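You operate a simulated robot arm through the tools that you are given. There is no shell and no other tool. Be economical: measure what you need, move in short steps, check, and stop when the job is done.

Carry out the task below with a simulated robot arm. There is one attempt and no reset: what you move stays moved.

Task
Push the door of the far counter shut. Take the green box from the top of the far counter and put it on the tail end of belt 3. Put the black tray on the top of the back counter away on the top of the chute table. Stack the white canister labelled "39" from the top of the back counter on top of the white canister labelled "26". Put the yellow canister that says "28" from the top of the back counter on top of the grey box and the yellow canister that says "46" on top of the blue and black case. Open the counter drawer five, fetch the teal puck and set it in the inside of the counter drawer five and shut the five again. Open the white drawer. The order is free. Set down upright: yellow canister.
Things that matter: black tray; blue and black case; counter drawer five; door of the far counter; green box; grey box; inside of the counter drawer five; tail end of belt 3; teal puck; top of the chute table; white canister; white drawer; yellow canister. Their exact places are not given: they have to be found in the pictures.

It is judged by the outcome, as a careful person would: the job done as asked, and still so three seconds after it is handed in. It fails if anything else is knocked over, pushed out of place, dropped, spilled or broken.

Robot
A 6-joint arm with a two-finger gripper on a trunk, on a base that drives. Base frame: it is fixed to the floor where the robot stands at the start and does not move with it; the origin is under the middle of the robot, x ahead of it, y to its left, z up. Readings come in cm, degrees, newtons and seconds.
With the tool pointing down near the work surface it reaches from about 18 to 80 cm from the robot's upright axis, wherever it stands. Its first joint turns from -166.0 to 166.0 degrees. Places, roughly: black tray [25, 150, 100]; blue and black case (10x17x6 cm) [10, 160, 100]; counter drawer five [-230, -20, 60]; door of the far counter [40, 20, 50]; green box (6x9x5 cm) [40, 100, 100]; grey box (11x13x10 cm) [40, 190, 100]; inside of the counter drawer five [-230, -20, 60]; tail end of belt 3 (20x21 cm) [-174, -264, 100]; teal puck [100, 225, 100]; top of the chute table [-230, -520, 90]; white canister [0, 175, 100]; white drawer [-590, -660, 70]; yellow canister [50, 200, 100]. Payload 1.66 kg.
The TCP is the grasp point between the finger pads, 1.6 cm short of the fingertips. In the tool frame z runs along the fingers and y along their closing line. The gripper opens to 11.1 cm. The gripper's body begins 10.4 cm behind the TCP.
Orientation is told as [roll, pitch, yaw] about the base's x, y, z axes, in that order, counted from this pose: with the fingers straight down and closing along the base's y, the tool's x points along the base's -x, its y along +y and its z along -z.

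Tools
- The arm moves only by the tool nudge_tool. Its argument "deltas" is a list of rows, each a list of 7 numbers: the turn, a rotation vector about the tool's x, y, z in rad, then the shift along the tool's x, y, z in cm, then the closure, from 0 (fully open) to 1 (shut). In form: [[wx, wy, wz, x, y, z, jaw], ...]. A call has 1 to 8 rows; each row shifts and turns the commanded pose from where the row before left it, along the tool's axes as they then stand. Rows are played at 5 a second. More than 5 cm and 8.6 degrees between two rows, or a gripper value outside its range, and nothing of the call is played. Where a pose cannot be reached the arm comes as near as it can. A force on the tool above 40 N (or 10 N above the force at the start of the call, whichever is more), or a blocked arm, ends the call early, and 0.2 s more pass. Each finger halts on what it meets, pressing with about 32 N; the grip force reading is that of the motor and also rises with nothing between the fingers. The clock runs only during rows and for 0.2 s after the last one: add rows that do not move to give the fingers time. The reply holds the time, the measured pose of the TCP, the force on the tool along the base axes, the opening and the grip force, in the units named above and with some noise, with the torque about the TCP (base axes, N m) and any sound that the robot's microphone picked up.
- Cameras (640 x 400 px; columns grow to the right, rows downward): "scene" is now at [4.01, 19.02, 143.12]; the picture's right is [-0.01, -1.00, 0.00], its down [-0.91, 0.01, -0.41] and it looks along [0.41, -0.00, -0.91] (base axes); focal length 285 px, centre (320, 200). "wrist" rides on the gripper at [7, 1.4, -14.3] in the tool frame; the picture's right is [-0.19, 0.98, 0.00], its down [-0.87, -0.17, -0.47] and it looks along [-0.46, -0.09, 0.88] (tool axes); focal length 230 px, centre (320, 200).
- camera(camera): a new picture of that camera. It takes no simulated time.
- move_column(by): slides the trunk up (or, below 0, down) by that many cm; the arm and the scene camera ride with it, the base frame stays. It gives what a move gives, with no picture.
- roll_base(legs): drives the robot by 1 to 6 legs, each [ahead, left, turn to the left] in cm, cm and degrees, along the robot's own axes; the way and the turn of a leg run together, so that a leg with both is an arc; at most 150 cm and 180 degrees a leg. The arm and the cameras ride along, it lands a little off, and it stops where it bumps. It gives what a move gives.
- pan_tilt(pan, tilt): turns the head with the scene camera to pan (to the left, within 120 degrees either way) and tilt (down, from -29 to 69), counted from straight ahead of the robot. It gives what a move gives.
- pixel_to_xyz(camera, pixels): for up to 12 pixels [column, row] of the newest picture of that camera ("zoom" is the newest enlarged one), the place [x, y, z] in the base frame of the surface seen there, good to about 0.2 cm. It takes no simulated time.
- close_up(camera, box): a new picture of the part [left, top, right, bottom] of that camera's present view, enlarged. It takes no simulated time.
- close_job(): hands the job in; it is judged then, once.

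Work in short steps. Measure before you move; look again where a grasp or a placing could have gone wrong, and mend it. You have 322 turns and 198 pictures in all, those below and enlarged ones among them. Open the gripper and draw the arm clear of the work before you hand the job in, unless the task says otherwise; then end with one line.

The tools are called after ">>>" as name(argument=value, ...) on one line, values as JSON. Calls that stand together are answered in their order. nudge_tool: Moves the arm, as the interface text tells. Its arguments: {"type":"object","properties":{"deltas":{"type":"array","items":{"type":"array","items":{"type":"number"}}}},"required":["deltas"]} The other tools are called the same way: move_column (by) slides the trunk up or down; roll_base (legs) drives the base; pan_tilt (pan, tilt) turns the head that bears the scene camera; camera (camera) takes a picture; pixel_to_xyz (camera, pixels) gives the place of the surface under pixels of a picture; close_up (camera, box) takes an enlarged picture of a part of a camera's view; close_job () hands the job in.

At the start:

```text
t: 0.0
eef_pos: [51.41, 5.22, 96.0]
tcp_rot: [0.0, 0.0, 0.1]
force: [-0.5, -0.1, -1.1]
torque: [-0.03, 0.02, 0.02]
grip_width: 11.1
grasp_force: 0.0
trunk travel left (down, up): [-5.0, 54.0]
robot x, y, heading: [0.03, 0.18, -0.2]
head pan, tilt: [-0.6, 65.7]
```

scene: 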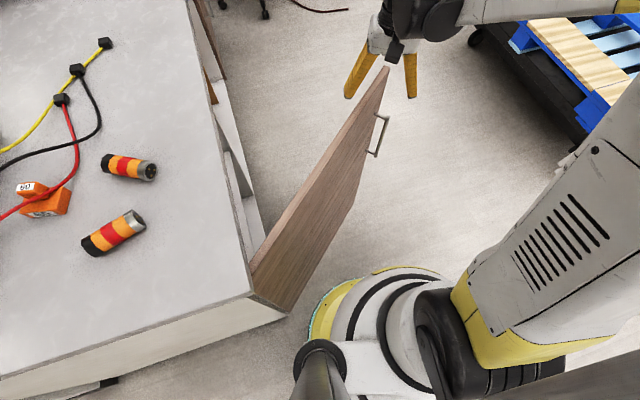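
wrist: 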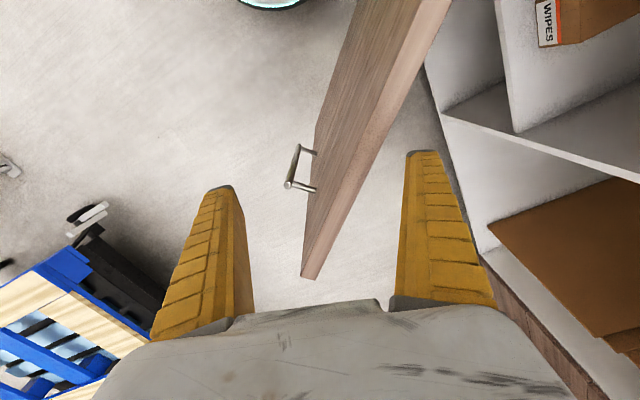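

The first pictures show the open door from about (270,290) to (385,70). I measure the door and the counter edge points.

>>> pixel_to_xyz(camera="scene", pixels=[[388, 70], [255, 265], [290, 308], [378, 140], [250, 290], [190, 10], [130, 165], [115, 232], [40, 195], [360, 190], [215, 130], [150, 350]])

>>> pan_tilt(pan=60, tilt=35)

>>> camera(camera="scene")

```text
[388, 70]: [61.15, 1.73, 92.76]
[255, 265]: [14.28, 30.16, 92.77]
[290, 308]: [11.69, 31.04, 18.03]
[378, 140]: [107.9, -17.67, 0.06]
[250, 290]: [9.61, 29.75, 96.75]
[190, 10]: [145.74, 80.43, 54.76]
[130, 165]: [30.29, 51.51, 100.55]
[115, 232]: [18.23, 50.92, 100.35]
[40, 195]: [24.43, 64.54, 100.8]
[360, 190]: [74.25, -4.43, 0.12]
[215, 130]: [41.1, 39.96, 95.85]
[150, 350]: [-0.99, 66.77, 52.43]
```

```text
t: 1.3
eef_pos: [51.31, 5.2, 96.08]
tcp_rot: [0.0, -0.1, 0.0]
force: [0.6, -1.3, -0.1]
torque: [0.01, 0.0, 0.0]
grip_width: 11.09
grasp_force: 0.0
trunk travel left (down, up): [-5.0, 54.0]
robot x, y, heading: [0.26, 0.45, -0.0]
head pan, tilt: [60.0, 35.0]
```

```text
195 pictures are left
```

scene: 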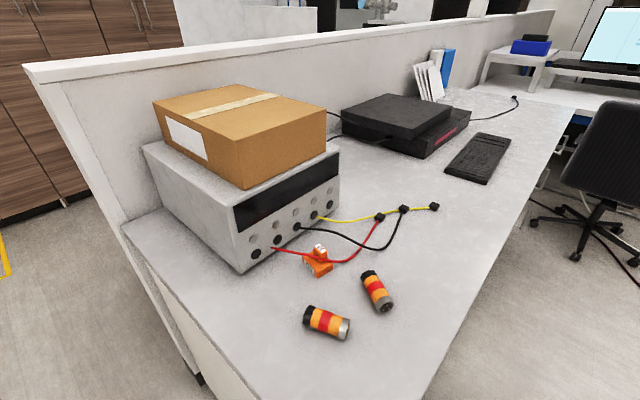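

The counter carries a cardboard box on an instrument; no green box yet. I measure the partition and raise the trunk to see beyond.

>>> pixel_to_xyz(camera="scene", pixels=[[30, 68], [300, 40], [545, 14], [240, 130], [400, 110], [490, 150], [125, 225], [565, 100], [350, 262], [120, 200], [60, 200], [425, 395]])

>>> move_column(by=50)

>>> camera(camera="scene")

```text
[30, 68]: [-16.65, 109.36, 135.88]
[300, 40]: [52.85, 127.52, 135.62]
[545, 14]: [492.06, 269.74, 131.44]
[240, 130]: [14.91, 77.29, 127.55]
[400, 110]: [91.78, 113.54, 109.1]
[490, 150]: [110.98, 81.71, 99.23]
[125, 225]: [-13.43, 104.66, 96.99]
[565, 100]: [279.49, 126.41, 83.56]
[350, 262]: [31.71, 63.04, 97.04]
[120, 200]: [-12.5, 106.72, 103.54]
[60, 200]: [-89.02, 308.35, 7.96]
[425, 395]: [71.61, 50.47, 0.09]
```

```text
refused: 50 is not a number from -40 to 40
```

```text
194 pictures are left
```

scene: 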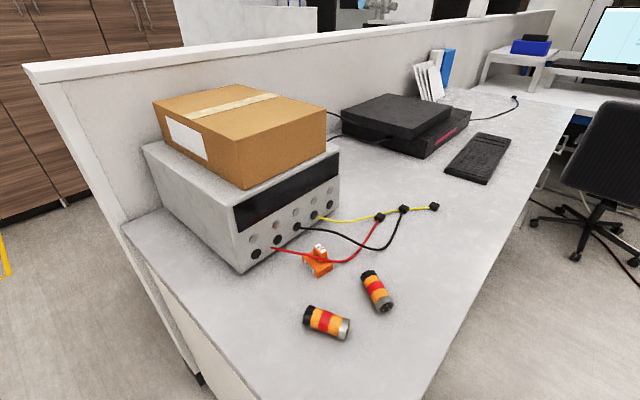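

I raise the trunk in a smaller step and look again.

>>> move_column(by=40)

>>> camera(camera="scene")

```text
t: 5.1
eef_pos: [51.44, 5.21, 136.06]
tcp_rot: [-0.1, 0.0, 0.0]
force: [0.8, -0.2, -0.6]
torque: [0.0, 0.0, -0.01]
grip_width: 11.06
grasp_force: 0.0
trunk travel left (down, up): [-45.0, 14.0]
robot x, y, heading: [-0.28, 0.05, -0.0]
head pan, tilt: [60.0, 35.0]
```

```text
193 pictures are left
```

scene: 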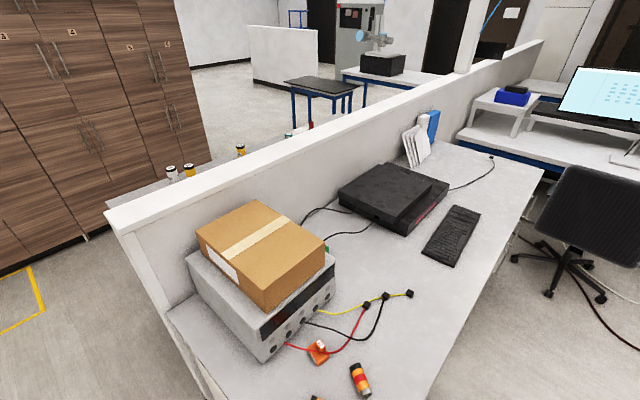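

A bit of green shows at (326,250) behind the instrument, and canisters behind the partition around (170,170)-(240,150). I look around the rest of the room.

>>> close_up(camera="scene", box=[100, 120, 360, 280])

>>> pan_tilt(pan=-10, tilt=30)

>>> camera(camera="scene")

>>> pan_tilt(pan=-90, tilt=25)

>>> camera(camera="scene")

>>> pan_tilt(pan=120, tilt=25)

>>> camera(camera="scene")

```text
2.46 times, centred on (230, 200) of scene
```

zoom: 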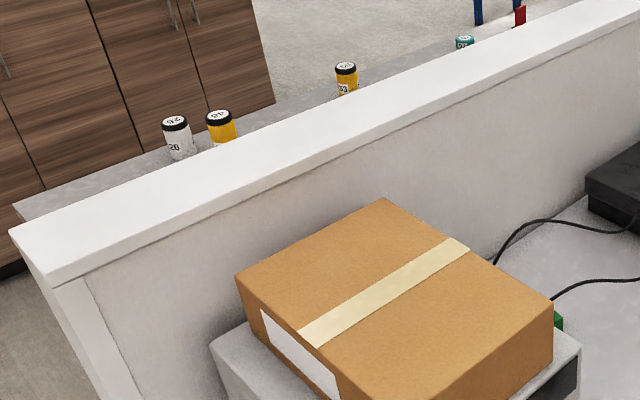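

```text
t: 6.5
eef_pos: [51.28, 5.28, 136.09]
tcp_rot: [0.0, -0.1, -0.1]
force: [-1.0, -0.1, 0.4]
torque: [0.01, 0.01, 0.01]
grip_width: 11.07
grasp_force: 0.1
trunk travel left (down, up): [-45.0, 14.0]
robot x, y, heading: [-0.06, 0.03, -0.2]
head pan, tilt: [-10.0, 30.0]
```

```text
191 pictures are left
```

scene: 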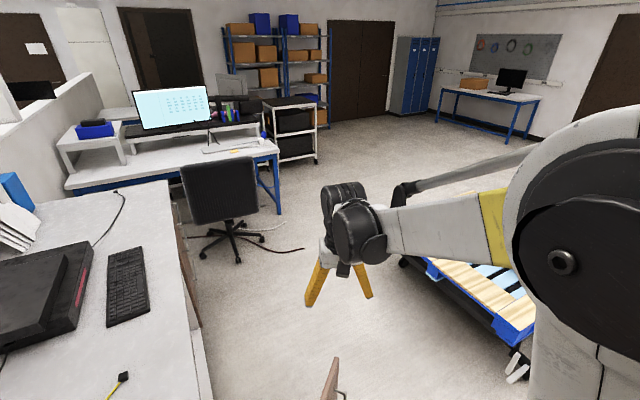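

```text
t: 8.1
eef_pos: [51.38, 5.33, 136.1]
tcp_rot: [0.0, 0.0, 0.0]
force: [-0.5, 0.3, -0.3]
torque: [0.02, -0.02, 0.02]
grip_width: 11.08
grasp_force: 0.1
trunk travel left (down, up): [-45.0, 14.0]
robot x, y, heading: [0.06, 0.0, 0.2]
head pan, tilt: [-90.0, 25.0]
```

```text
190 pictures are left
```

scene: 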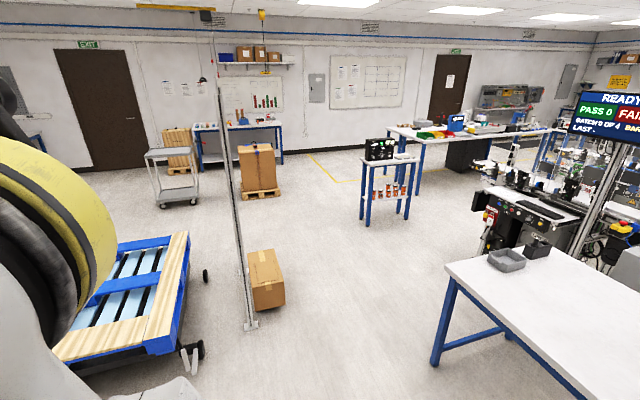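

```text
t: 11.1
eef_pos: [51.39, 5.41, 135.9]
tcp_rot: [0.0, 0.0, 0.1]
force: [0.3, 0.1, 0.0]
torque: [-0.01, 0.01, 0.04]
grip_width: 11.08
grasp_force: 0.1
trunk travel left (down, up): [-45.0, 14.0]
robot x, y, heading: [-0.18, 0.11, 0.0]
head pan, tilt: [120.0, 25.0]
```

```text
189 pictures are left
```

scene: 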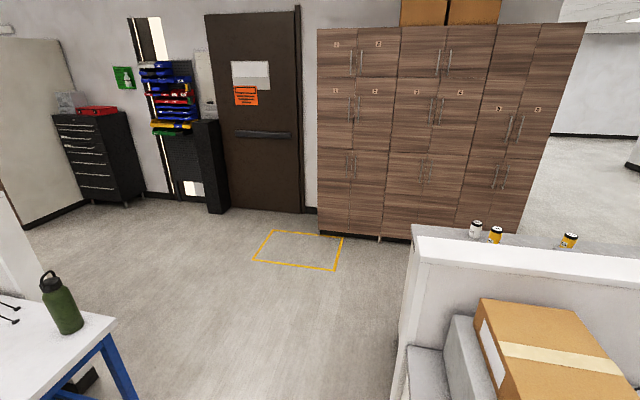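

I see the machinery to the right rear. Look at pan -120, and then I'll close the door.

>>> pan_tilt(pan=-120, tilt=25)

>>> camera(camera="scene")

>>> pixel_to_xyz(camera="scene", pixels=[[320, 200], [400, 250], [250, 250], [440, 340], [200, 340], [300, 120], [450, 120], [560, 330]])

```text
t: 14.5
eef_pos: [51.4, 5.22, 135.97]
tcp_rot: [0.0, 0.0, 0.0]
force: [-0.9, 0.0, -0.4]
torque: [0.0, -0.02, -0.02]
grip_width: 11.09
grasp_force: 0.0
trunk travel left (down, up): [-45.0, 14.0]
robot x, y, heading: [-0.14, 0.14, -0.1]
head pan, tilt: [-120.0, 25.0]
```

```text
188 pictures are left
```

scene: 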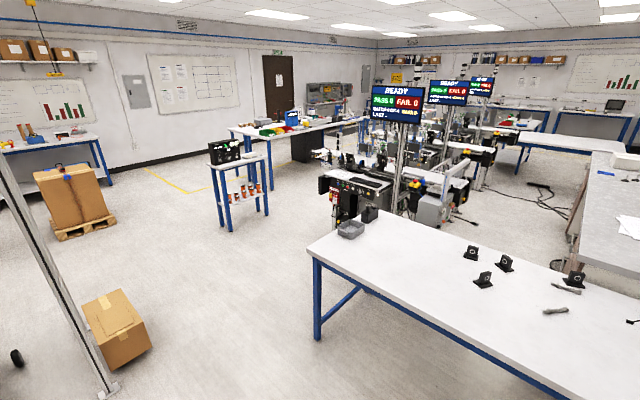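

```text
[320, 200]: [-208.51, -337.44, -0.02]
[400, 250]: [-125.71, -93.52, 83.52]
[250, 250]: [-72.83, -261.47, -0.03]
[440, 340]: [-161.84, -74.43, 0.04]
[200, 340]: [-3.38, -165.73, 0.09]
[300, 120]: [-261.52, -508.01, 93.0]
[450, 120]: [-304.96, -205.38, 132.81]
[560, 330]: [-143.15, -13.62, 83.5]
```

The door hinge is near (12,30), the tip at (61,2), 48° open. I shut the fingers, shift to the outer side and yaw the tool, so its narrow side pushes.

>>> nudge_tool(deltas=[[0, 0, 0, 3.2, -4.1, 0, 1], [0, 0, 0, 3.2, -4.1, 0, 1], [0, 0, -0.145, 0, 0, 0, 1], [0, 0, -0.145, 0, 0, 0, 1], [0, 0, -0.145, 0, 0, 0, 1], [0, 0, -0.145, 0, 0, 0, 1], [0, 0, -0.145, 0, 0, 0, 1], [0, 0, -0.145, 0, 0, 0, 1]])

>>> nudge_tool(deltas=[[0, 0, -0.145, 0, 0, 0, 1], [0, 0, -0.145, 0, 0, 0, 1], [0, 0, -0.145, 0, 0, 0, 1], [0, 0, -0.145, 0, 0, 0, 1], [0, 0, -0.145, 0, 0, 0, 1], [0, 0, -0.145, 0, 0, 0, 1], [0, 0, -0.145, 0, 0, 0, 1]])

```text
refused: row 1 steps farther than a row can; nothing moved
```

```text
t: 16.1
eef_pos: [51.35, 5.28, 135.99]
tcp_rot: [0.0, 0.0, 58.4]
force: [-1.2, 0.8, 0.2]
torque: [-0.02, 0.01, -0.04]
grip_width: 0.0
grasp_force: 28.6
trunk travel left (down, up): [-45.0, 14.0]
robot x, y, heading: [-0.34, -0.28, -0.2]
head pan, tilt: [-120.0, 25.0]
```

The first call was too long a step; the second yawed 58°. I finish the yaw and shift.

>>> nudge_tool(deltas=[[0, 0, -0.145, 0, 0, 0, 1], [0, 0, -0.145, 0, 0, 0, 1], [0, 0, -0.145, 0, 0, 0, 1], [0, 0, -0.145, 0, 0, 0, 1], [0, 0, -0.145, 0, 0, 0, 1], [0, 0, -0.14, 0, 0, 0, 1], [0, 0, 0, 2.9, 3.9, 0, 1], [0, 0, 0, 2.9, 3.9, 0, 1]])

>>> move_column(by=-40)

>>> pan_tilt(pan=0, tilt=65)

>>> camera(camera="scene")

```text
t: 17.9
eef_pos: [45.35, -2.9, 135.98]
tcp_rot: [-0.1, 0.0, 107.8]
force: [-0.3, 0.3, -0.7]
torque: [0.06, -0.01, -0.04]
grip_width: 0.01
grasp_force: 28.5
trunk travel left (down, up): [-45.0, 14.0]
robot x, y, heading: [-0.16, 0.16, 0.4]
head pan, tilt: [-120.0, 25.0]
```

```text
t: 21.7
eef_pos: [45.39, -2.81, 96.04]
tcp_rot: [0.0, 0.0, 107.7]
force: [0.6, -0.5, -0.8]
torque: [-0.02, -0.02, 0.01]
grip_width: 0.0
grasp_force: 28.6
trunk travel left (down, up): [-5.0, 54.0]
robot x, y, heading: [-0.2, -0.07, -0.1]
head pan, tilt: [-120.0, 25.0]
```

```text
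t: 23.7
eef_pos: [45.43, -2.71, 95.94]
tcp_rot: [0.1, 0.0, 107.8]
force: [-0.9, 0.6, 0.2]
torque: [0.0, -0.02, -0.01]
grip_width: 0.01
grasp_force: 28.4
trunk travel left (down, up): [-5.0, 54.0]
robot x, y, heading: [-0.09, 0.08, 0.3]
head pan, tilt: [0.0, 65.0]
```

```text
187 pictures are left
```

scene: 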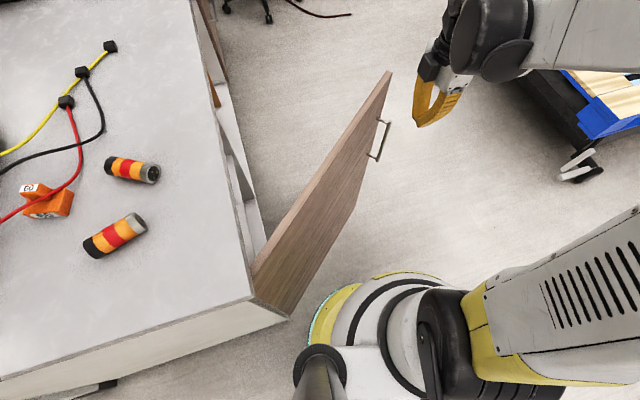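

The door is clear of the gripper. I tilt the fingertips toward the door, lower to about z 84, and begin pushing.

>>> nudge_tool(deltas=[[0, -0.085, 0, 0, 0, 0, 1], [0, -0.085, 0, 0, 0, 0, 1], [0, 0, 0, 0.7, 0, 4, 1], [0, 0, 0, 0.7, 0, 4, 1], [0, 0, 0, 0.7, 0, 4, 1]])

>>> nudge_tool(deltas=[[0, 0, 0, -3.96, -2.16, 0.7, 1], [0, 0, 0, -3.96, -2.16, 0.7, 1], [0, 0, 0, -3.96, -2.16, 0.7, 1], [0, 0, 0, -3.96, -2.16, 0.7, 1], [0, 0, 0, -3.96, -2.16, 0.7, 1]])

>>> camera(camera="scene")

```text
t: 24.9
eef_pos: [45.48, -2.74, 83.8]
tcp_rot: [-0.1, -9.8, 107.8]
force: [-0.7, 0.5, -0.2]
torque: [0.0, -0.03, -0.01]
grip_width: 0.0
grasp_force: 29.1
trunk travel left (down, up): [-5.0, 54.0]
robot x, y, heading: [-0.11, 0.06, -0.0]
head pan, tilt: [0.0, 65.0]
```

```text
t: 26.1
eef_pos: [49.31, 19.61, 83.61]
tcp_rot: [0.1, -9.7, 107.7]
force: [0.6, -0.1, 0.1]
torque: [0.03, 0.02, 0.01]
grip_width: 0.01
grasp_force: 29.0
trunk travel left (down, up): [-5.0, 54.0]
robot x, y, heading: [-0.06, -0.01, 0.1]
head pan, tilt: [0.0, 65.0]
```

```text
186 pictures are left
```

scene: 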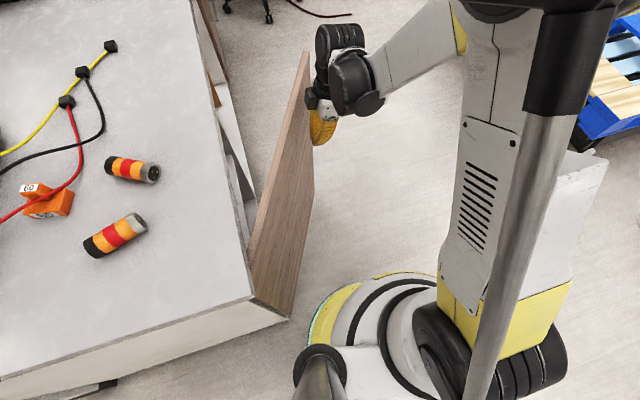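

The door is swinging as planned; I continue pushing, in small steps near the end.

>>> nudge_tool(deltas=[[0, 0, 0, -3.96, -1.8, 0.7, 1], [0, 0, 0, -3.96, -1.6, 0.7, 1], [0, 0, 0, -3.96, -1, 0.7, 1], [0, 0, 0, -2.5, 0, 0.45, 1]])

>>> nudge_tool(deltas=[[0, 0, 0, -1.5, 0, 0.26, 1], [0, 0, 0, -1.5, 0, 0.26, 1], [0, 0, 0, -1.5, 0, 0.26, 1], [0, 0, 0, -1.5, 0, 0.26, 1]])

>>> camera(camera="scene")

```text
t: 27.1
eef_pos: [49.29, 34.84, 83.6]
tcp_rot: [0.0, -9.7, 107.8]
force: [0.5, 0.1, -0.3]
torque: [-0.01, 0.02, -0.03]
grip_width: 0.0
grasp_force: 28.9
trunk travel left (down, up): [-5.0, 54.0]
robot x, y, heading: [-0.28, 0.0, 0.1]
head pan, tilt: [0.0, 65.0]
```

```text
t: 28.1
eef_pos: [47.96, 39.23, 83.5]
tcp_rot: [0.1, -9.3, 107.3]
force: [1.8, -13.3, 1.6]
torque: [1.64, 0.23, 0.24]
grip_width: 0.0
grasp_force: 29.1
trunk travel left (down, up): [-5.0, 54.0]
robot x, y, heading: [-0.05, -0.21, -0.2]
head pan, tilt: [0.0, 65.0]
stopped in row 4: the force on the tool passed its limit at 53 N (the readings are from after the stop); the commanded pose is now the measured one
```

```text
185 pictures are left
```

scene: 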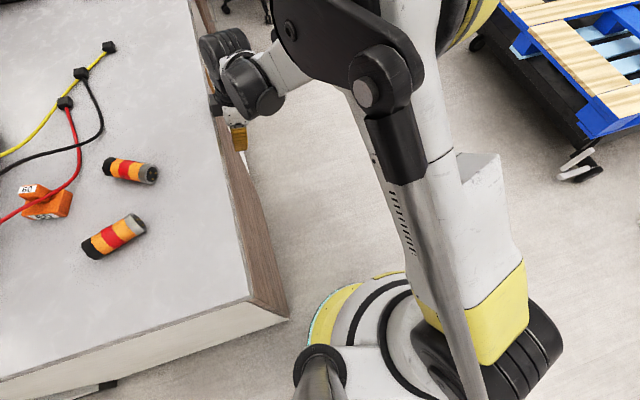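

Contact at 53 N suggests the door is shut. I back off and look along the front.

>>> nudge_tool(deltas=[[0, 0, 0, 4, 0, -0.7, 1], [0, 0, 0, 4, 0, -0.7, 1], [0, 0, 0, 4, 0, -0.7, 1], [0, 0, 0, 4, 0, -0.7, 1], [0, 0.085, 0, 2, 0, -4, 1], [0, 0.085, 0, 2, 0, -4, 1]])

>>> pan_tilt(pan=35, tilt=60)

>>> camera(camera="scene")

```text
t: 29.5
eef_pos: [54.26, 19.16, 91.15]
tcp_rot: [0.0, 0.3, 107.4]
force: [0.6, -0.7, -0.1]
torque: [0.01, 0.03, 0.01]
grip_width: 0.0
grasp_force: 28.4
trunk travel left (down, up): [-5.0, 54.0]
robot x, y, heading: [0.07, -0.06, 0.0]
head pan, tilt: [0.0, 65.0]
```

```text
t: 30.5
eef_pos: [54.34, 19.23, 91.13]
tcp_rot: [0.0, 0.3, 107.4]
force: [0.4, -0.1, 0.1]
torque: [0.0, -0.01, -0.03]
grip_width: 0.0
grasp_force: 28.9
trunk travel left (down, up): [-5.0, 54.0]
robot x, y, heading: [0.33, -0.04, 0.4]
head pan, tilt: [35.0, 60.0]
```

```text
184 pictures are left
```

scene: 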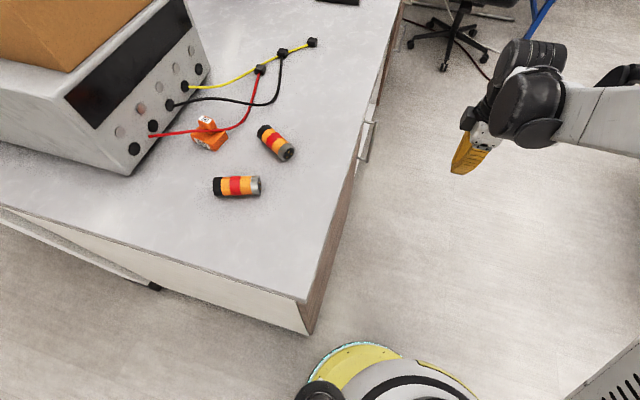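

The door appears flush with the front. I verify with measurements along its face.

>>> close_up(camera="scene", box=[280, 80, 420, 340])

>>> pixel_to_xyz(camera="scene", pixels=[[318, 300], [330, 262], [345, 218], [355, 185], [360, 150], [366, 128], [375, 100], [370, 90]])

```text
1.54 times, centred on (350, 210) of scene
```

zoom: 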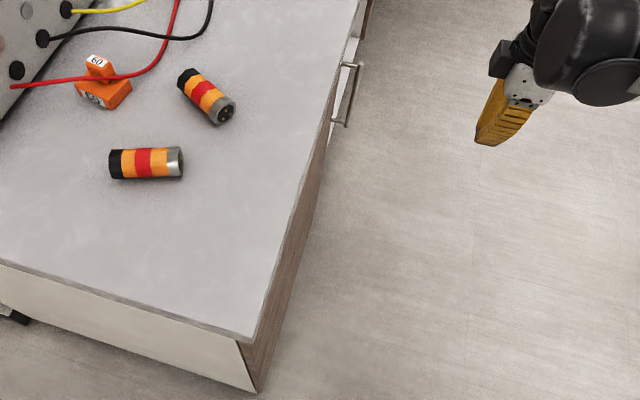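

```text
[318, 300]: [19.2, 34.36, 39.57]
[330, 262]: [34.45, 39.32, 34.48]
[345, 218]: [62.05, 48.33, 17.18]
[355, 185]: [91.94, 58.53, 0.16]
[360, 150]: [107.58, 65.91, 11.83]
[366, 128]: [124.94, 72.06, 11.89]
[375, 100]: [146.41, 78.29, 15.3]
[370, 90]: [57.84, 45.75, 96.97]
```

All door points lie on the counter front line, so it is shut. Now I raise the trunk and drive alongside the counter to face the green box.

>>> move_column(by=40)

>>> move_column(by=10)

>>> roll_base(legs=[[0, 0, 18], [50, 0, 0], [0, 0, 90]])

>>> pan_tilt(pan=0, tilt=50)

>>> camera(camera="scene")

```text
t: 34.4
eef_pos: [54.29, 18.97, 130.98]
tcp_rot: [0.0, 0.3, 107.5]
force: [1.0, -0.3, -0.1]
torque: [-0.02, 0.0, 0.0]
grip_width: 0.0
grasp_force: 28.5
trunk travel left (down, up): [-45.0, 14.0]
robot x, y, heading: [0.37, 0.16, -0.2]
head pan, tilt: [35.0, 60.0]
```

```text
t: 35.7
eef_pos: [54.3, 19.07, 141.05]
tcp_rot: [0.1, 0.4, 107.4]
force: [0.3, -0.7, -0.8]
torque: [-0.01, -0.01, -0.07]
grip_width: 0.0
grasp_force: 28.3
trunk travel left (down, up): [-55.0, 4.0]
robot x, y, heading: [-0.49, -0.09, -0.0]
head pan, tilt: [35.0, 60.0]
```

```text
t: 43.5
eef_pos: [12.59, 61.04, 140.97]
tcp_rot: [0.1, 0.4, -144.4]
force: [0.2, -0.3, 0.2]
torque: [-0.03, 0.01, -0.01]
grip_width: 0.01
grasp_force: 29.0
trunk travel left (down, up): [-55.0, 4.0]
robot x, y, heading: [47.92, 15.54, 108.2]
head pan, tilt: [35.0, 60.0]
```

```text
t: 44.5
eef_pos: [12.62, 61.04, 140.94]
tcp_rot: [0.1, 0.4, -144.4]
force: [0.1, 0.1, 0.0]
torque: [-0.04, 0.0, 0.01]
grip_width: 0.0
grasp_force: 28.2
trunk travel left (down, up): [-55.0, 4.0]
robot x, y, heading: [47.87, 15.69, 108.2]
head pan, tilt: [0.0, 50.0]
```

```text
182 pictures are left
```

scene: 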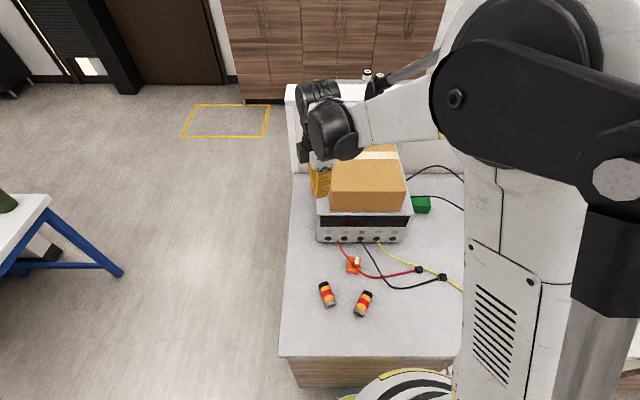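

The green box shows at (421,205), right of the instrument. I measure and zoom.

>>> close_up(camera="scene", box=[280, 130, 480, 255])

>>> pixel_to_xyz(camera="scene", pixels=[[415, 200], [427, 200], [428, 212], [414, 212], [420, 205], [405, 195], [411, 215], [445, 190]])

```text
3.20 times, centred on (380, 192) of scene
```

zoom: 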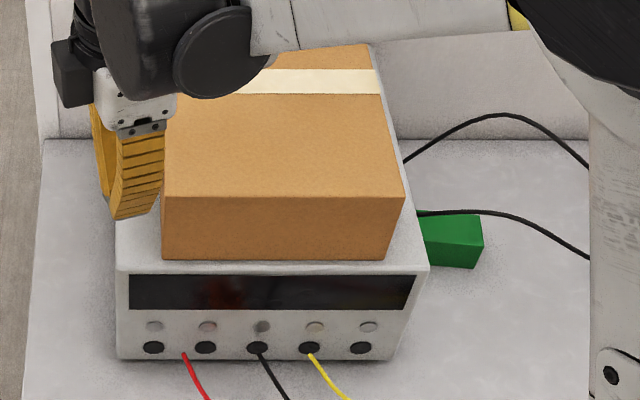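

```text
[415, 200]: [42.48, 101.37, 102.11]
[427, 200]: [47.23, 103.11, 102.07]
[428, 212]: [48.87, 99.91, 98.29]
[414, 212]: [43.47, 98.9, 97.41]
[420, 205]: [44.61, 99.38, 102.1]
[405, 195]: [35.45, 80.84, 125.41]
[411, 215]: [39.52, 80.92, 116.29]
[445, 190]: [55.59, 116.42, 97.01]
```

Box top at z 102, about 82 cm from the robot axis perpendicular. I get lateral alignment, then check the base-to-counter gap.

>>> roll_base(legs=[[0, -20, 0]])

>>> pan_tilt(pan=-15, tilt=69)

>>> camera(camera="scene")

>>> pixel_to_xyz(camera="scene", pixels=[[300, 360], [350, 360], [380, 370], [320, 340], [350, 385], [380, 390]])

```text
t: 46.1
eef_pos: [31.27, 67.14, 141.03]
tcp_rot: [0.1, 0.3, -144.1]
force: [0.1, 0.1, -1.1]
torque: [-0.02, 0.01, 0.01]
grip_width: 0.01
grasp_force: 28.9
trunk travel left (down, up): [-55.0, 4.0]
robot x, y, heading: [66.7, 21.26, 108.0]
head pan, tilt: [0.0, 50.0]
```

```text
t: 46.9
eef_pos: [31.03, 67.08, 141.09]
tcp_rot: [0.1, 0.4, -144.2]
force: [0.2, -0.1, 0.0]
torque: [0.03, -0.04, -0.02]
grip_width: 0.0
grasp_force: 28.6
trunk travel left (down, up): [-55.0, 4.0]
robot x, y, heading: [66.44, 21.35, 108.2]
head pan, tilt: [-15.0, 68.8]
```

```text
180 pictures are left
```

scene: 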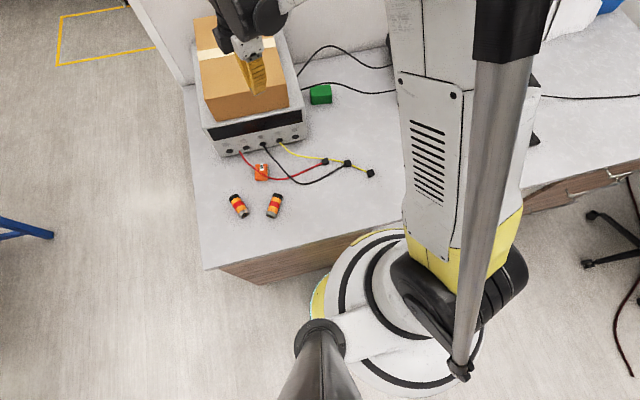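

```text
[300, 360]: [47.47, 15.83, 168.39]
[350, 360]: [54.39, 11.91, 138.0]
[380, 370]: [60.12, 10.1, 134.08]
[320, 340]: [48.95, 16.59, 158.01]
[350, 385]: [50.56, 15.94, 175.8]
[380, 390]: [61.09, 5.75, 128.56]
```

I measure the base rim near (312,300), (345,245) and the counter's bottom front.

>>> pixel_to_xyz(camera="scene", pixels=[[316, 295], [330, 272], [352, 248], [375, 234], [340, 262], [330, 255], [312, 318], [275, 275], [325, 92], [312, 88]])

>>> close_up(camera="scene", box=[280, 60, 400, 140])

```text
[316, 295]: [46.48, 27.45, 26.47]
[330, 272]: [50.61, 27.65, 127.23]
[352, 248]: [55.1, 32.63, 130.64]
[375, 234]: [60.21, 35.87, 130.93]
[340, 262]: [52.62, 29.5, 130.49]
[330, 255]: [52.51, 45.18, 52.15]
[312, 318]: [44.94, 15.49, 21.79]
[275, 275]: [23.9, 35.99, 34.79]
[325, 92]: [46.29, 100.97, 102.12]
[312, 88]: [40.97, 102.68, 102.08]
```

```text
5.00 times, centred on (340, 100) of scene
```

zoom: 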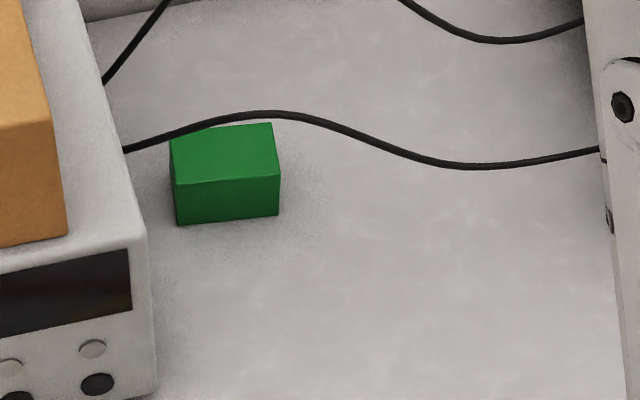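

I measure box corners and the clearance to the instrument from the zoom.

>>> pixel_to_xyz(camera="zoom", pixels=[[174, 142], [268, 128], [277, 172], [178, 182], [278, 212], [180, 222], [160, 215], [140, 225], [122, 140], [165, 170], [220, 122], [222, 155]])

```text
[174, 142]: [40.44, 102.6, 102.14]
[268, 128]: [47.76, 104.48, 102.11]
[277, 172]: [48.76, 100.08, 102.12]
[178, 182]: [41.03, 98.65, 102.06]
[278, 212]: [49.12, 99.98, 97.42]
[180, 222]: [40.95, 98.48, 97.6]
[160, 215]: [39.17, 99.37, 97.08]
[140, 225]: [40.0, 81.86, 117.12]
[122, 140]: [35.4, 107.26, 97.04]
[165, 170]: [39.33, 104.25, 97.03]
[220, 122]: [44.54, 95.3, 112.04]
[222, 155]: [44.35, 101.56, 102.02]
```

The cable reads z≈112, arching in front of/over the box. I map the cable with more points.

>>> pixel_to_xyz(camera="zoom", pixels=[[128, 150], [160, 139], [190, 128], [220, 118], [250, 114], [290, 117], [330, 128], [370, 142], [410, 156], [470, 166], [540, 160], [590, 150]])

>>> pixel_to_xyz(camera="zoom", pixels=[[106, 80], [135, 40], [160, 8], [410, 8], [450, 32], [500, 41], [570, 27], [131, 149], [215, 121], [240, 113]])

```text
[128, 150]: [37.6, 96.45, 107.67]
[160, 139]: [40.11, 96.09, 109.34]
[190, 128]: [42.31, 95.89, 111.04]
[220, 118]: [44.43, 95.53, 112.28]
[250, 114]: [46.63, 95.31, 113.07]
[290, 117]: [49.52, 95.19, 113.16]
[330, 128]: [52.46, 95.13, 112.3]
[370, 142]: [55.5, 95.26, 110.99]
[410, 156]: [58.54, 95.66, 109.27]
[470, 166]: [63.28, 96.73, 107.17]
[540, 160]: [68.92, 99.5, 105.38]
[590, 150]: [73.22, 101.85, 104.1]
```

```text
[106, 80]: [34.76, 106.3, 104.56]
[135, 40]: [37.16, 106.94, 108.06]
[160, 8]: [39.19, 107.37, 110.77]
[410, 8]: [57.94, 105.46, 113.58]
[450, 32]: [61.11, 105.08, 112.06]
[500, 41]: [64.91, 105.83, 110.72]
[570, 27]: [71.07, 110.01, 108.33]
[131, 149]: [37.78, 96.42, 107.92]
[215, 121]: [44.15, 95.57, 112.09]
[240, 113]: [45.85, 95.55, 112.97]
```

Two cables arch at z≈112–115 on either side of the box (y≈95 and 106), so I'll come in low, pitched about 35° below horizontal, under the front cable. First I undo the yaw high up and move right of the carton.

>>> nudge_tool(deltas=[[0, 0, 0.144, 0, 0, 0, 1], [0, 0, 0.144, 0, 0, 0, 1], [0, 0, 0.144, 0, 0, 0, 1], [0, 0, 0.144, 0, 0, 0, 1], [0, 0, 0.144, 0, 0, 0, 1], [0, 0, 0.144, 0, 0, 0, 1], [0, 0, 0.144, 0, 0, 0, 1], [0, 0, 0.144, 0, 0, 0, 1]])

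>>> nudge_tool(deltas=[[0, 0, 0.144, 0, 0, 0, 0.5], [0, 0, 0.144, 0, 0, 0, 0.2], [0, 0, 0.144, 0, 0, 0, 0], [0, 0, 0.144, 0, 0, 0, 0], [0, 0, 0.144, 0, 0, 0, 0], [0, 0, 0.144, 0, 0, 0, 0], [0, 0, 0, 0, -4.9, 0, 0], [0, 0, 0, 0, -4.9, 0, 0]])

>>> nudge_tool(deltas=[[0, -0.137, 0, 0, -4.5, 0, 0], [0, -0.137, 0, 0, -4.5, 0, 0], [0, -0.137, 0, 0, 0, 0, 0], [0, -0.137, 0, 0, 0, 0, 0], [0, -0.137, 0, 0, 0, 0, 0], [0, -0.137, 0, 0, 0, 0, 0], [0, -0.137, 0, 0, 0, 0, 0]])

>>> camera(camera="scene")

>>> camera(camera="wrist")

```text
t: 48.7
eef_pos: [31.25, 67.18, 140.9]
tcp_rot: [-0.3, 0.3, 149.8]
force: [-0.7, 0.1, 0.1]
torque: [0.0, 0.01, 0.0]
grip_width: 0.01
grasp_force: 28.8
trunk travel left (down, up): [-55.0, 4.0]
robot x, y, heading: [66.51, 21.52, 108.0]
head pan, tilt: [-15.0, 68.8]
```

```text
t: 50.5
eef_pos: [41.09, 68.93, 141.19]
tcp_rot: [-0.3, 0.0, 100.3]
force: [-0.9, 0.4, 1.1]
torque: [0.0, 0.01, 0.01]
grip_width: 11.08
grasp_force: 0.0
trunk travel left (down, up): [-55.0, 4.0]
robot x, y, heading: [66.62, 21.84, 108.2]
head pan, tilt: [-15.0, 68.8]
```

```text
t: 52.1
eef_pos: [49.44, 71.04, 143.04]
tcp_rot: [-0.5, -55.1, 100.8]
force: [0.4, -0.2, -0.1]
torque: [0.0, -0.03, -0.04]
grip_width: 11.1
grasp_force: 0.1
out of reach, approached as far as the arm can: row 7
trunk travel left (down, up): [-55.0, 4.0]
robot x, y, heading: [66.76, 21.74, 108.3]
head pan, tilt: [-15.0, 68.8]
```

```text
178 pictures are left
```

scene: 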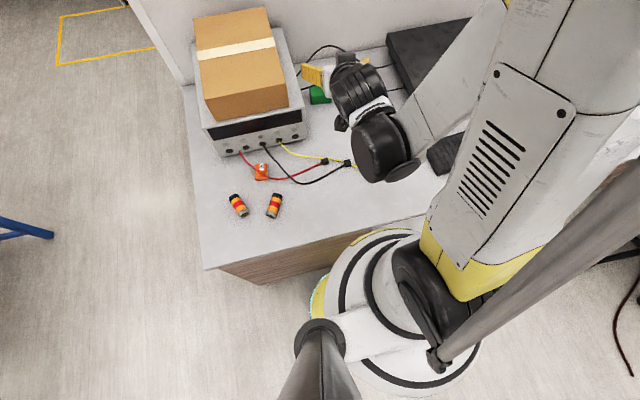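

```text
177 pictures are left
```

wrist: 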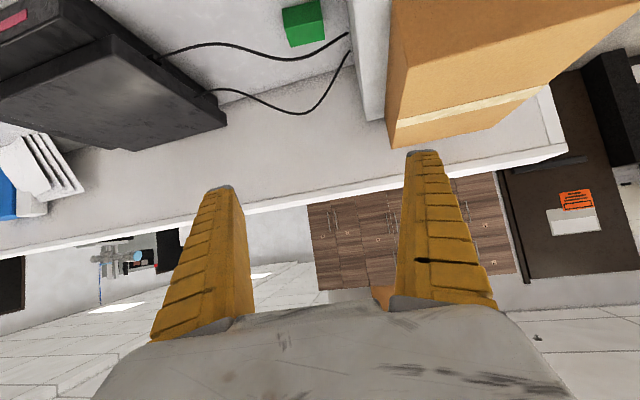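

Pose is nearly reached; before lowering I measure the connectors at (325,161),(347,163),(262,172) lying beneath.

>>> pixel_to_xyz(camera="scene", pixels=[[324, 161], [346, 163], [355, 165], [262, 170], [302, 137], [308, 134], [290, 152], [385, 158], [352, 95], [400, 140]])

>>> move_column(by=-25)

```text
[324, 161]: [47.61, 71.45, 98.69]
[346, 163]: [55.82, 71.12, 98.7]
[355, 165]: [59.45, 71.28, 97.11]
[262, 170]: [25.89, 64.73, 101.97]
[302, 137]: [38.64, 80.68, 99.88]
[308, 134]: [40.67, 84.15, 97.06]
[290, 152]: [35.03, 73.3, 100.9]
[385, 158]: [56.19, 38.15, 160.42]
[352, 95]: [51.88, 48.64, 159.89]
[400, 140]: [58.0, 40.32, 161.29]
```

```text
t: 54.7
eef_pos: [49.53, 71.07, 117.97]
tcp_rot: [-0.6, -55.0, 100.8]
force: [0.2, -1.0, 0.4]
torque: [-0.01, 0.03, 0.03]
grip_width: 11.1
grasp_force: 0.0
trunk travel left (down, up): [-30.0, 29.0]
robot x, y, heading: [66.25, 21.49, 108.0]
head pan, tilt: [-15.0, 68.8]
```

Approach: I go forward-down to 12 cm short of the box at z≈103, below the cable.

>>> nudge_tool(deltas=[[0, 0, 0, 0.25, -0.14, 4, 0], [0, 0, 0, 0.25, -0.14, 4, 0], [0, 0, 0, 0.25, -0.14, 4, 0], [0, 0, 0, 0.25, -0.14, 4, 0]])

>>> camera(camera="wrist")

>>> camera(camera="scene")

```text
t: 55.7
eef_pos: [47.37, 85.2, 110.07]
tcp_rot: [-0.7, -54.8, 100.9]
force: [-0.5, 0.8, -1.0]
torque: [-0.04, 0.01, 0.02]
grip_width: 11.0
grasp_force: 0.1
out of reach, approached as far as the arm can: row 1, 2, 3
trunk travel left (down, up): [-30.0, 29.0]
robot x, y, heading: [66.87, 21.71, 107.9]
head pan, tilt: [-15.0, 68.8]
```

```text
176 pictures are left
```

wrist: 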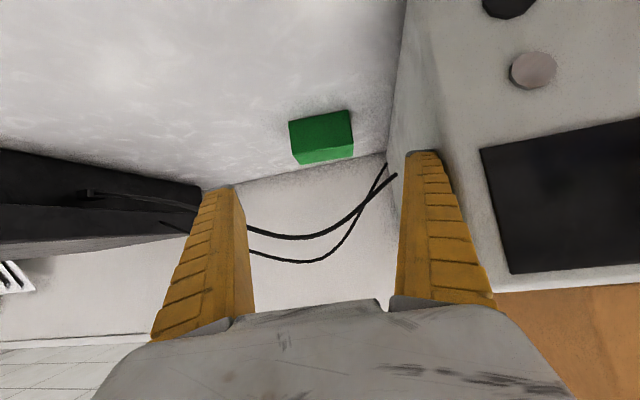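

```text
175 pictures are left
```

scene: 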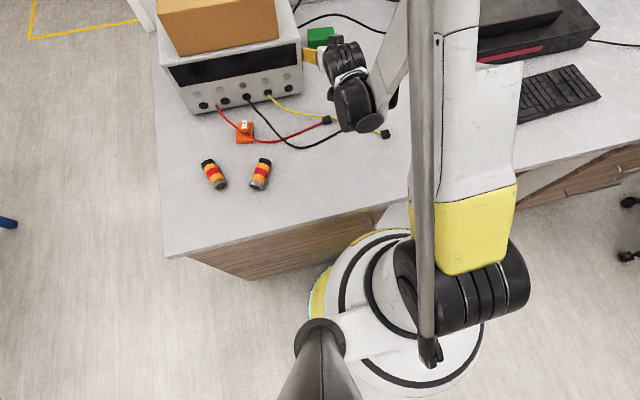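

On track; I continue down to z≈103 just in front of the cable.

>>> nudge_tool(deltas=[[0, 0, 0, 1.57, -0.15, 3.85, 0], [0, 0, 0, 1.57, -0.15, 3.85, 0]])

>>> close_up(camera="scene", box=[260, 10, 420, 140])

>>> camera(camera="wrist")

```text
t: 56.3
eef_pos: [46.45, 90.28, 104.14]
tcp_rot: [-0.6, -54.8, 100.7]
force: [0.1, -0.4, -1.0]
torque: [0.0, -0.02, -0.03]
grip_width: 11.08
grasp_force: 0.1
out of reach, approached as far as the arm can: row 1, 2
trunk travel left (down, up): [-30.0, 29.0]
robot x, y, heading: [66.99, 21.62, 107.9]
head pan, tilt: [-15.0, 68.8]
```

```text
3.08 times, centred on (340, 75) of scene
```

zoom: 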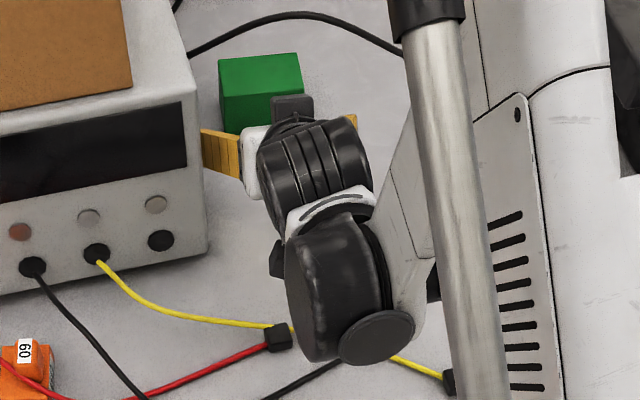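

```text
173 pictures are left
```

wrist: 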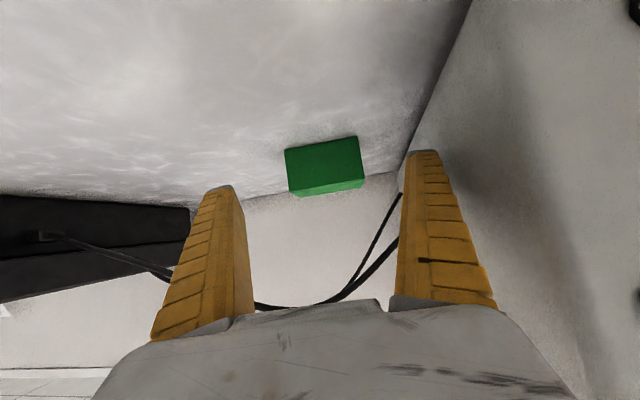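

A dark block on the top of the gripper at zoom (293,105) might meet the cable. I measure it and the wrist parts.

>>> pixel_to_xyz(camera="zoom", pixels=[[293, 100], [293, 112], [310, 118], [278, 110], [255, 150], [300, 150], [350, 130], [220, 150], [352, 120], [240, 55], [300, 60], [240, 40]])

```text
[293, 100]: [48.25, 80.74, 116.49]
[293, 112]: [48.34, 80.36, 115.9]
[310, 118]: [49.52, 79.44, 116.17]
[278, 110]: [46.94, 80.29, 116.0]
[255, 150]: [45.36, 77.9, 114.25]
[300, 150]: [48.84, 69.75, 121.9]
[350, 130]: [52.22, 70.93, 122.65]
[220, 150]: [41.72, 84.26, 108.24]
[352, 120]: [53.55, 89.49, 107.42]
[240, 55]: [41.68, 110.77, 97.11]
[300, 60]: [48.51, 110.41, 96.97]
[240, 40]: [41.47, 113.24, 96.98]
```

The gripper top block should pass about 3–4 cm short of the cable. Arm is at its reach limit downward, so I lower the trunk 3.5 cm.

>>> move_column(by=-3)

>>> nudge_tool(deltas=[[0, 0, 0, -1.4, 0, 2.0, 0]])

```text
t: 57.0
eef_pos: [46.56, 90.22, 101.2]
tcp_rot: [-0.7, -54.8, 100.7]
force: [-0.1, 0.1, 0.1]
torque: [0.0, -0.04, -0.01]
grip_width: 11.08
grasp_force: 0.1
trunk travel left (down, up): [-27.0, 32.0]
robot x, y, heading: [66.09, 21.5, 108.1]
head pan, tilt: [-15.0, 68.8]
```

```text
t: 57.4
eef_pos: [46.29, 92.53, 101.16]
tcp_rot: [-0.7, -54.8, 100.8]
force: [-0.4, -0.3, 0.4]
torque: [0.02, 0.03, -0.01]
grip_width: 11.1
grasp_force: 0.0
trunk travel left (down, up): [-27.0, 32.0]
robot x, y, heading: [66.4, 21.81, 108.3]
head pan, tilt: [-15.0, 68.8]
```

Now forward under the cable in short steps.

>>> nudge_tool(deltas=[[0, 0, 0, -1.15, 0, 1.64, 0], [0, 0, 0, -1.15, 0, 1.64, 0]])

>>> camera(camera="wrist")

>>> close_up(camera="scene", box=[260, 10, 420, 140])

```text
t: 58.0
eef_pos: [45.44, 96.71, 101.21]
tcp_rot: [-0.7, -54.7, 100.8]
force: [0.1, -0.2, -0.4]
torque: [0.03, 0.01, 0.02]
grip_width: 11.1
grasp_force: 0.0
trunk travel left (down, up): [-27.0, 32.0]
robot x, y, heading: [66.35, 21.63, 108.1]
head pan, tilt: [-15.0, 68.8]
```

```text
172 pictures are left
```

wrist: 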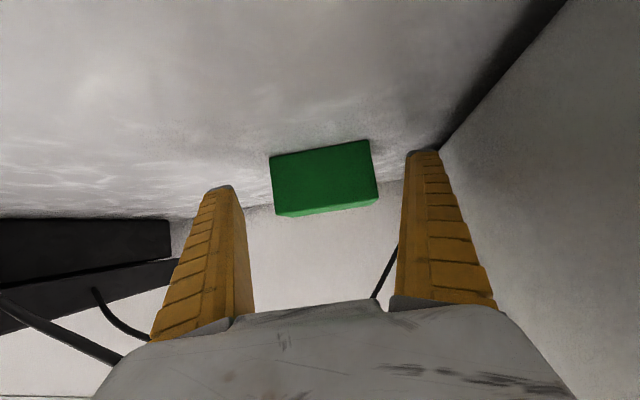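

```text
3.08 times, centred on (340, 75) of scene
```

zoom: 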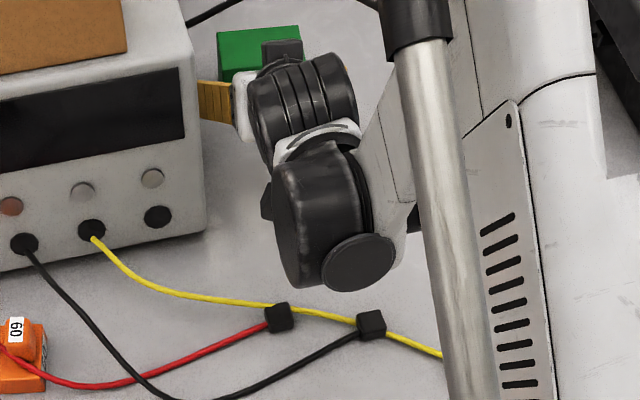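

Alignment looks right: box centred between fingertips. I advance the last 3.7 cm, slightly lower, and close.

>>> nudge_tool(deltas=[[0, 0, 0, -0.85, 0, 1.75, 0], [0, 0, 0, -0.85, 0, 1.75, 0], [0, 0, 0, 0, 0, 0, 0.3], [0, 0, 0, 0, 0, 0, 0.6], [0, 0, 0, 0, 0, 0, 0.6]])

>>> camera(camera="wrist")

```text
t: 59.2
eef_pos: [44.84, 100.37, 100.42]
tcp_rot: [-0.8, -54.8, 100.9]
force: [0.3, 0.2, 0.9]
torque: [0.0, 0.03, 0.01]
grip_width: 8.54
grasp_force: 31.8
trunk travel left (down, up): [-27.0, 32.0]
robot x, y, heading: [66.35, 21.78, 108.2]
head pan, tilt: [-15.0, 68.8]
```

```text
170 pictures are left
```

wrist: 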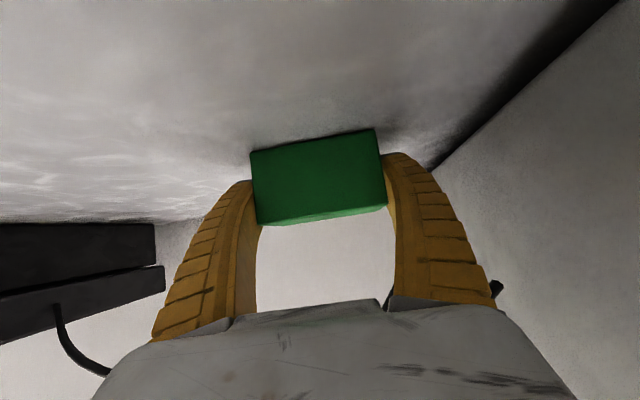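

Gripped at 8.5 cm. I lift 1 cm and withdraw straight back under the cable.

>>> nudge_tool(deltas=[[0, 0, 0, -0.8, 0, -0.57, 0.7], [0, 0, 0, 2.3, 0, -3.28, 0.7], [0, 0, 0, 2.3, 0, -3.28, 0.7], [0, 0, 0, 2.3, 0, -3.28, 0.7], [0, 0, 0, 2.3, 0, -3.28, 0.7]])

>>> camera(camera="scene")

```text
t: 60.4
eef_pos: [46.5, 87.43, 104.3]
tcp_rot: [-0.6, -54.6, 100.9]
force: [0.2, -0.9, -1.4]
torque: [-0.07, 0.04, -0.01]
grip_width: 8.54
grasp_force: 32.5
out of reach, approached as far as the arm can: row 4, 5
trunk travel left (down, up): [-27.0, 32.0]
robot x, y, heading: [66.53, 21.6, 108.2]
head pan, tilt: [-15.0, 68.8]
```

```text
169 pictures are left
```

scene: 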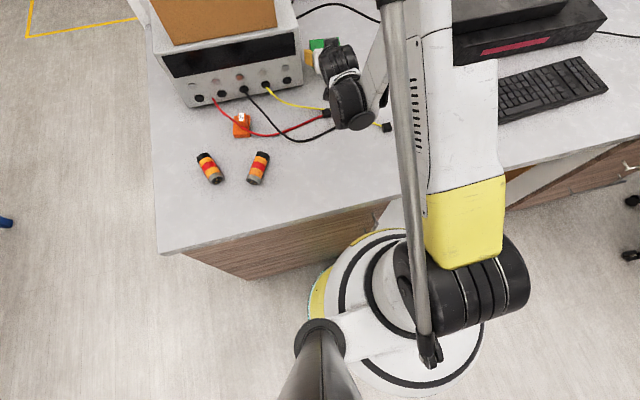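

Box is clear in front of the cable (far edge ≈ y 91). I raise the trunk straight up and verify.

>>> move_column(by=32)

>>> camera(camera="wrist")

>>> camera(camera="scene")

```text
t: 63.6
eef_pos: [46.43, 87.44, 136.22]
tcp_rot: [-0.6, -54.6, 100.8]
force: [-0.2, 0.7, -1.4]
torque: [-0.03, 0.03, 0.01]
grip_width: 8.53
grasp_force: 31.9
trunk travel left (down, up): [-59.0, 0.0]
robot x, y, heading: [66.48, 21.34, 108.3]
head pan, tilt: [-15.0, 68.8]
```

```text
168 pictures are left
```

wrist: 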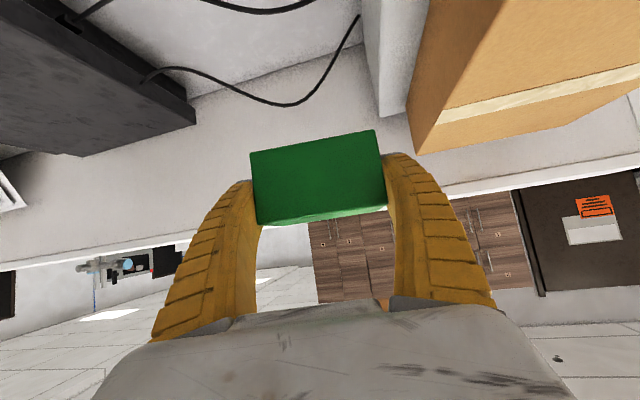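

```text
167 pictures are left
```

scene: 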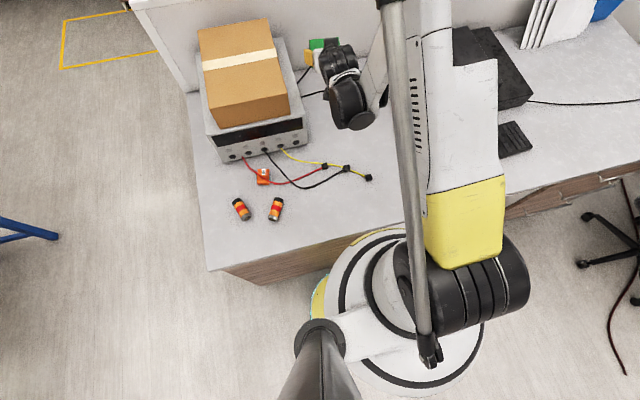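

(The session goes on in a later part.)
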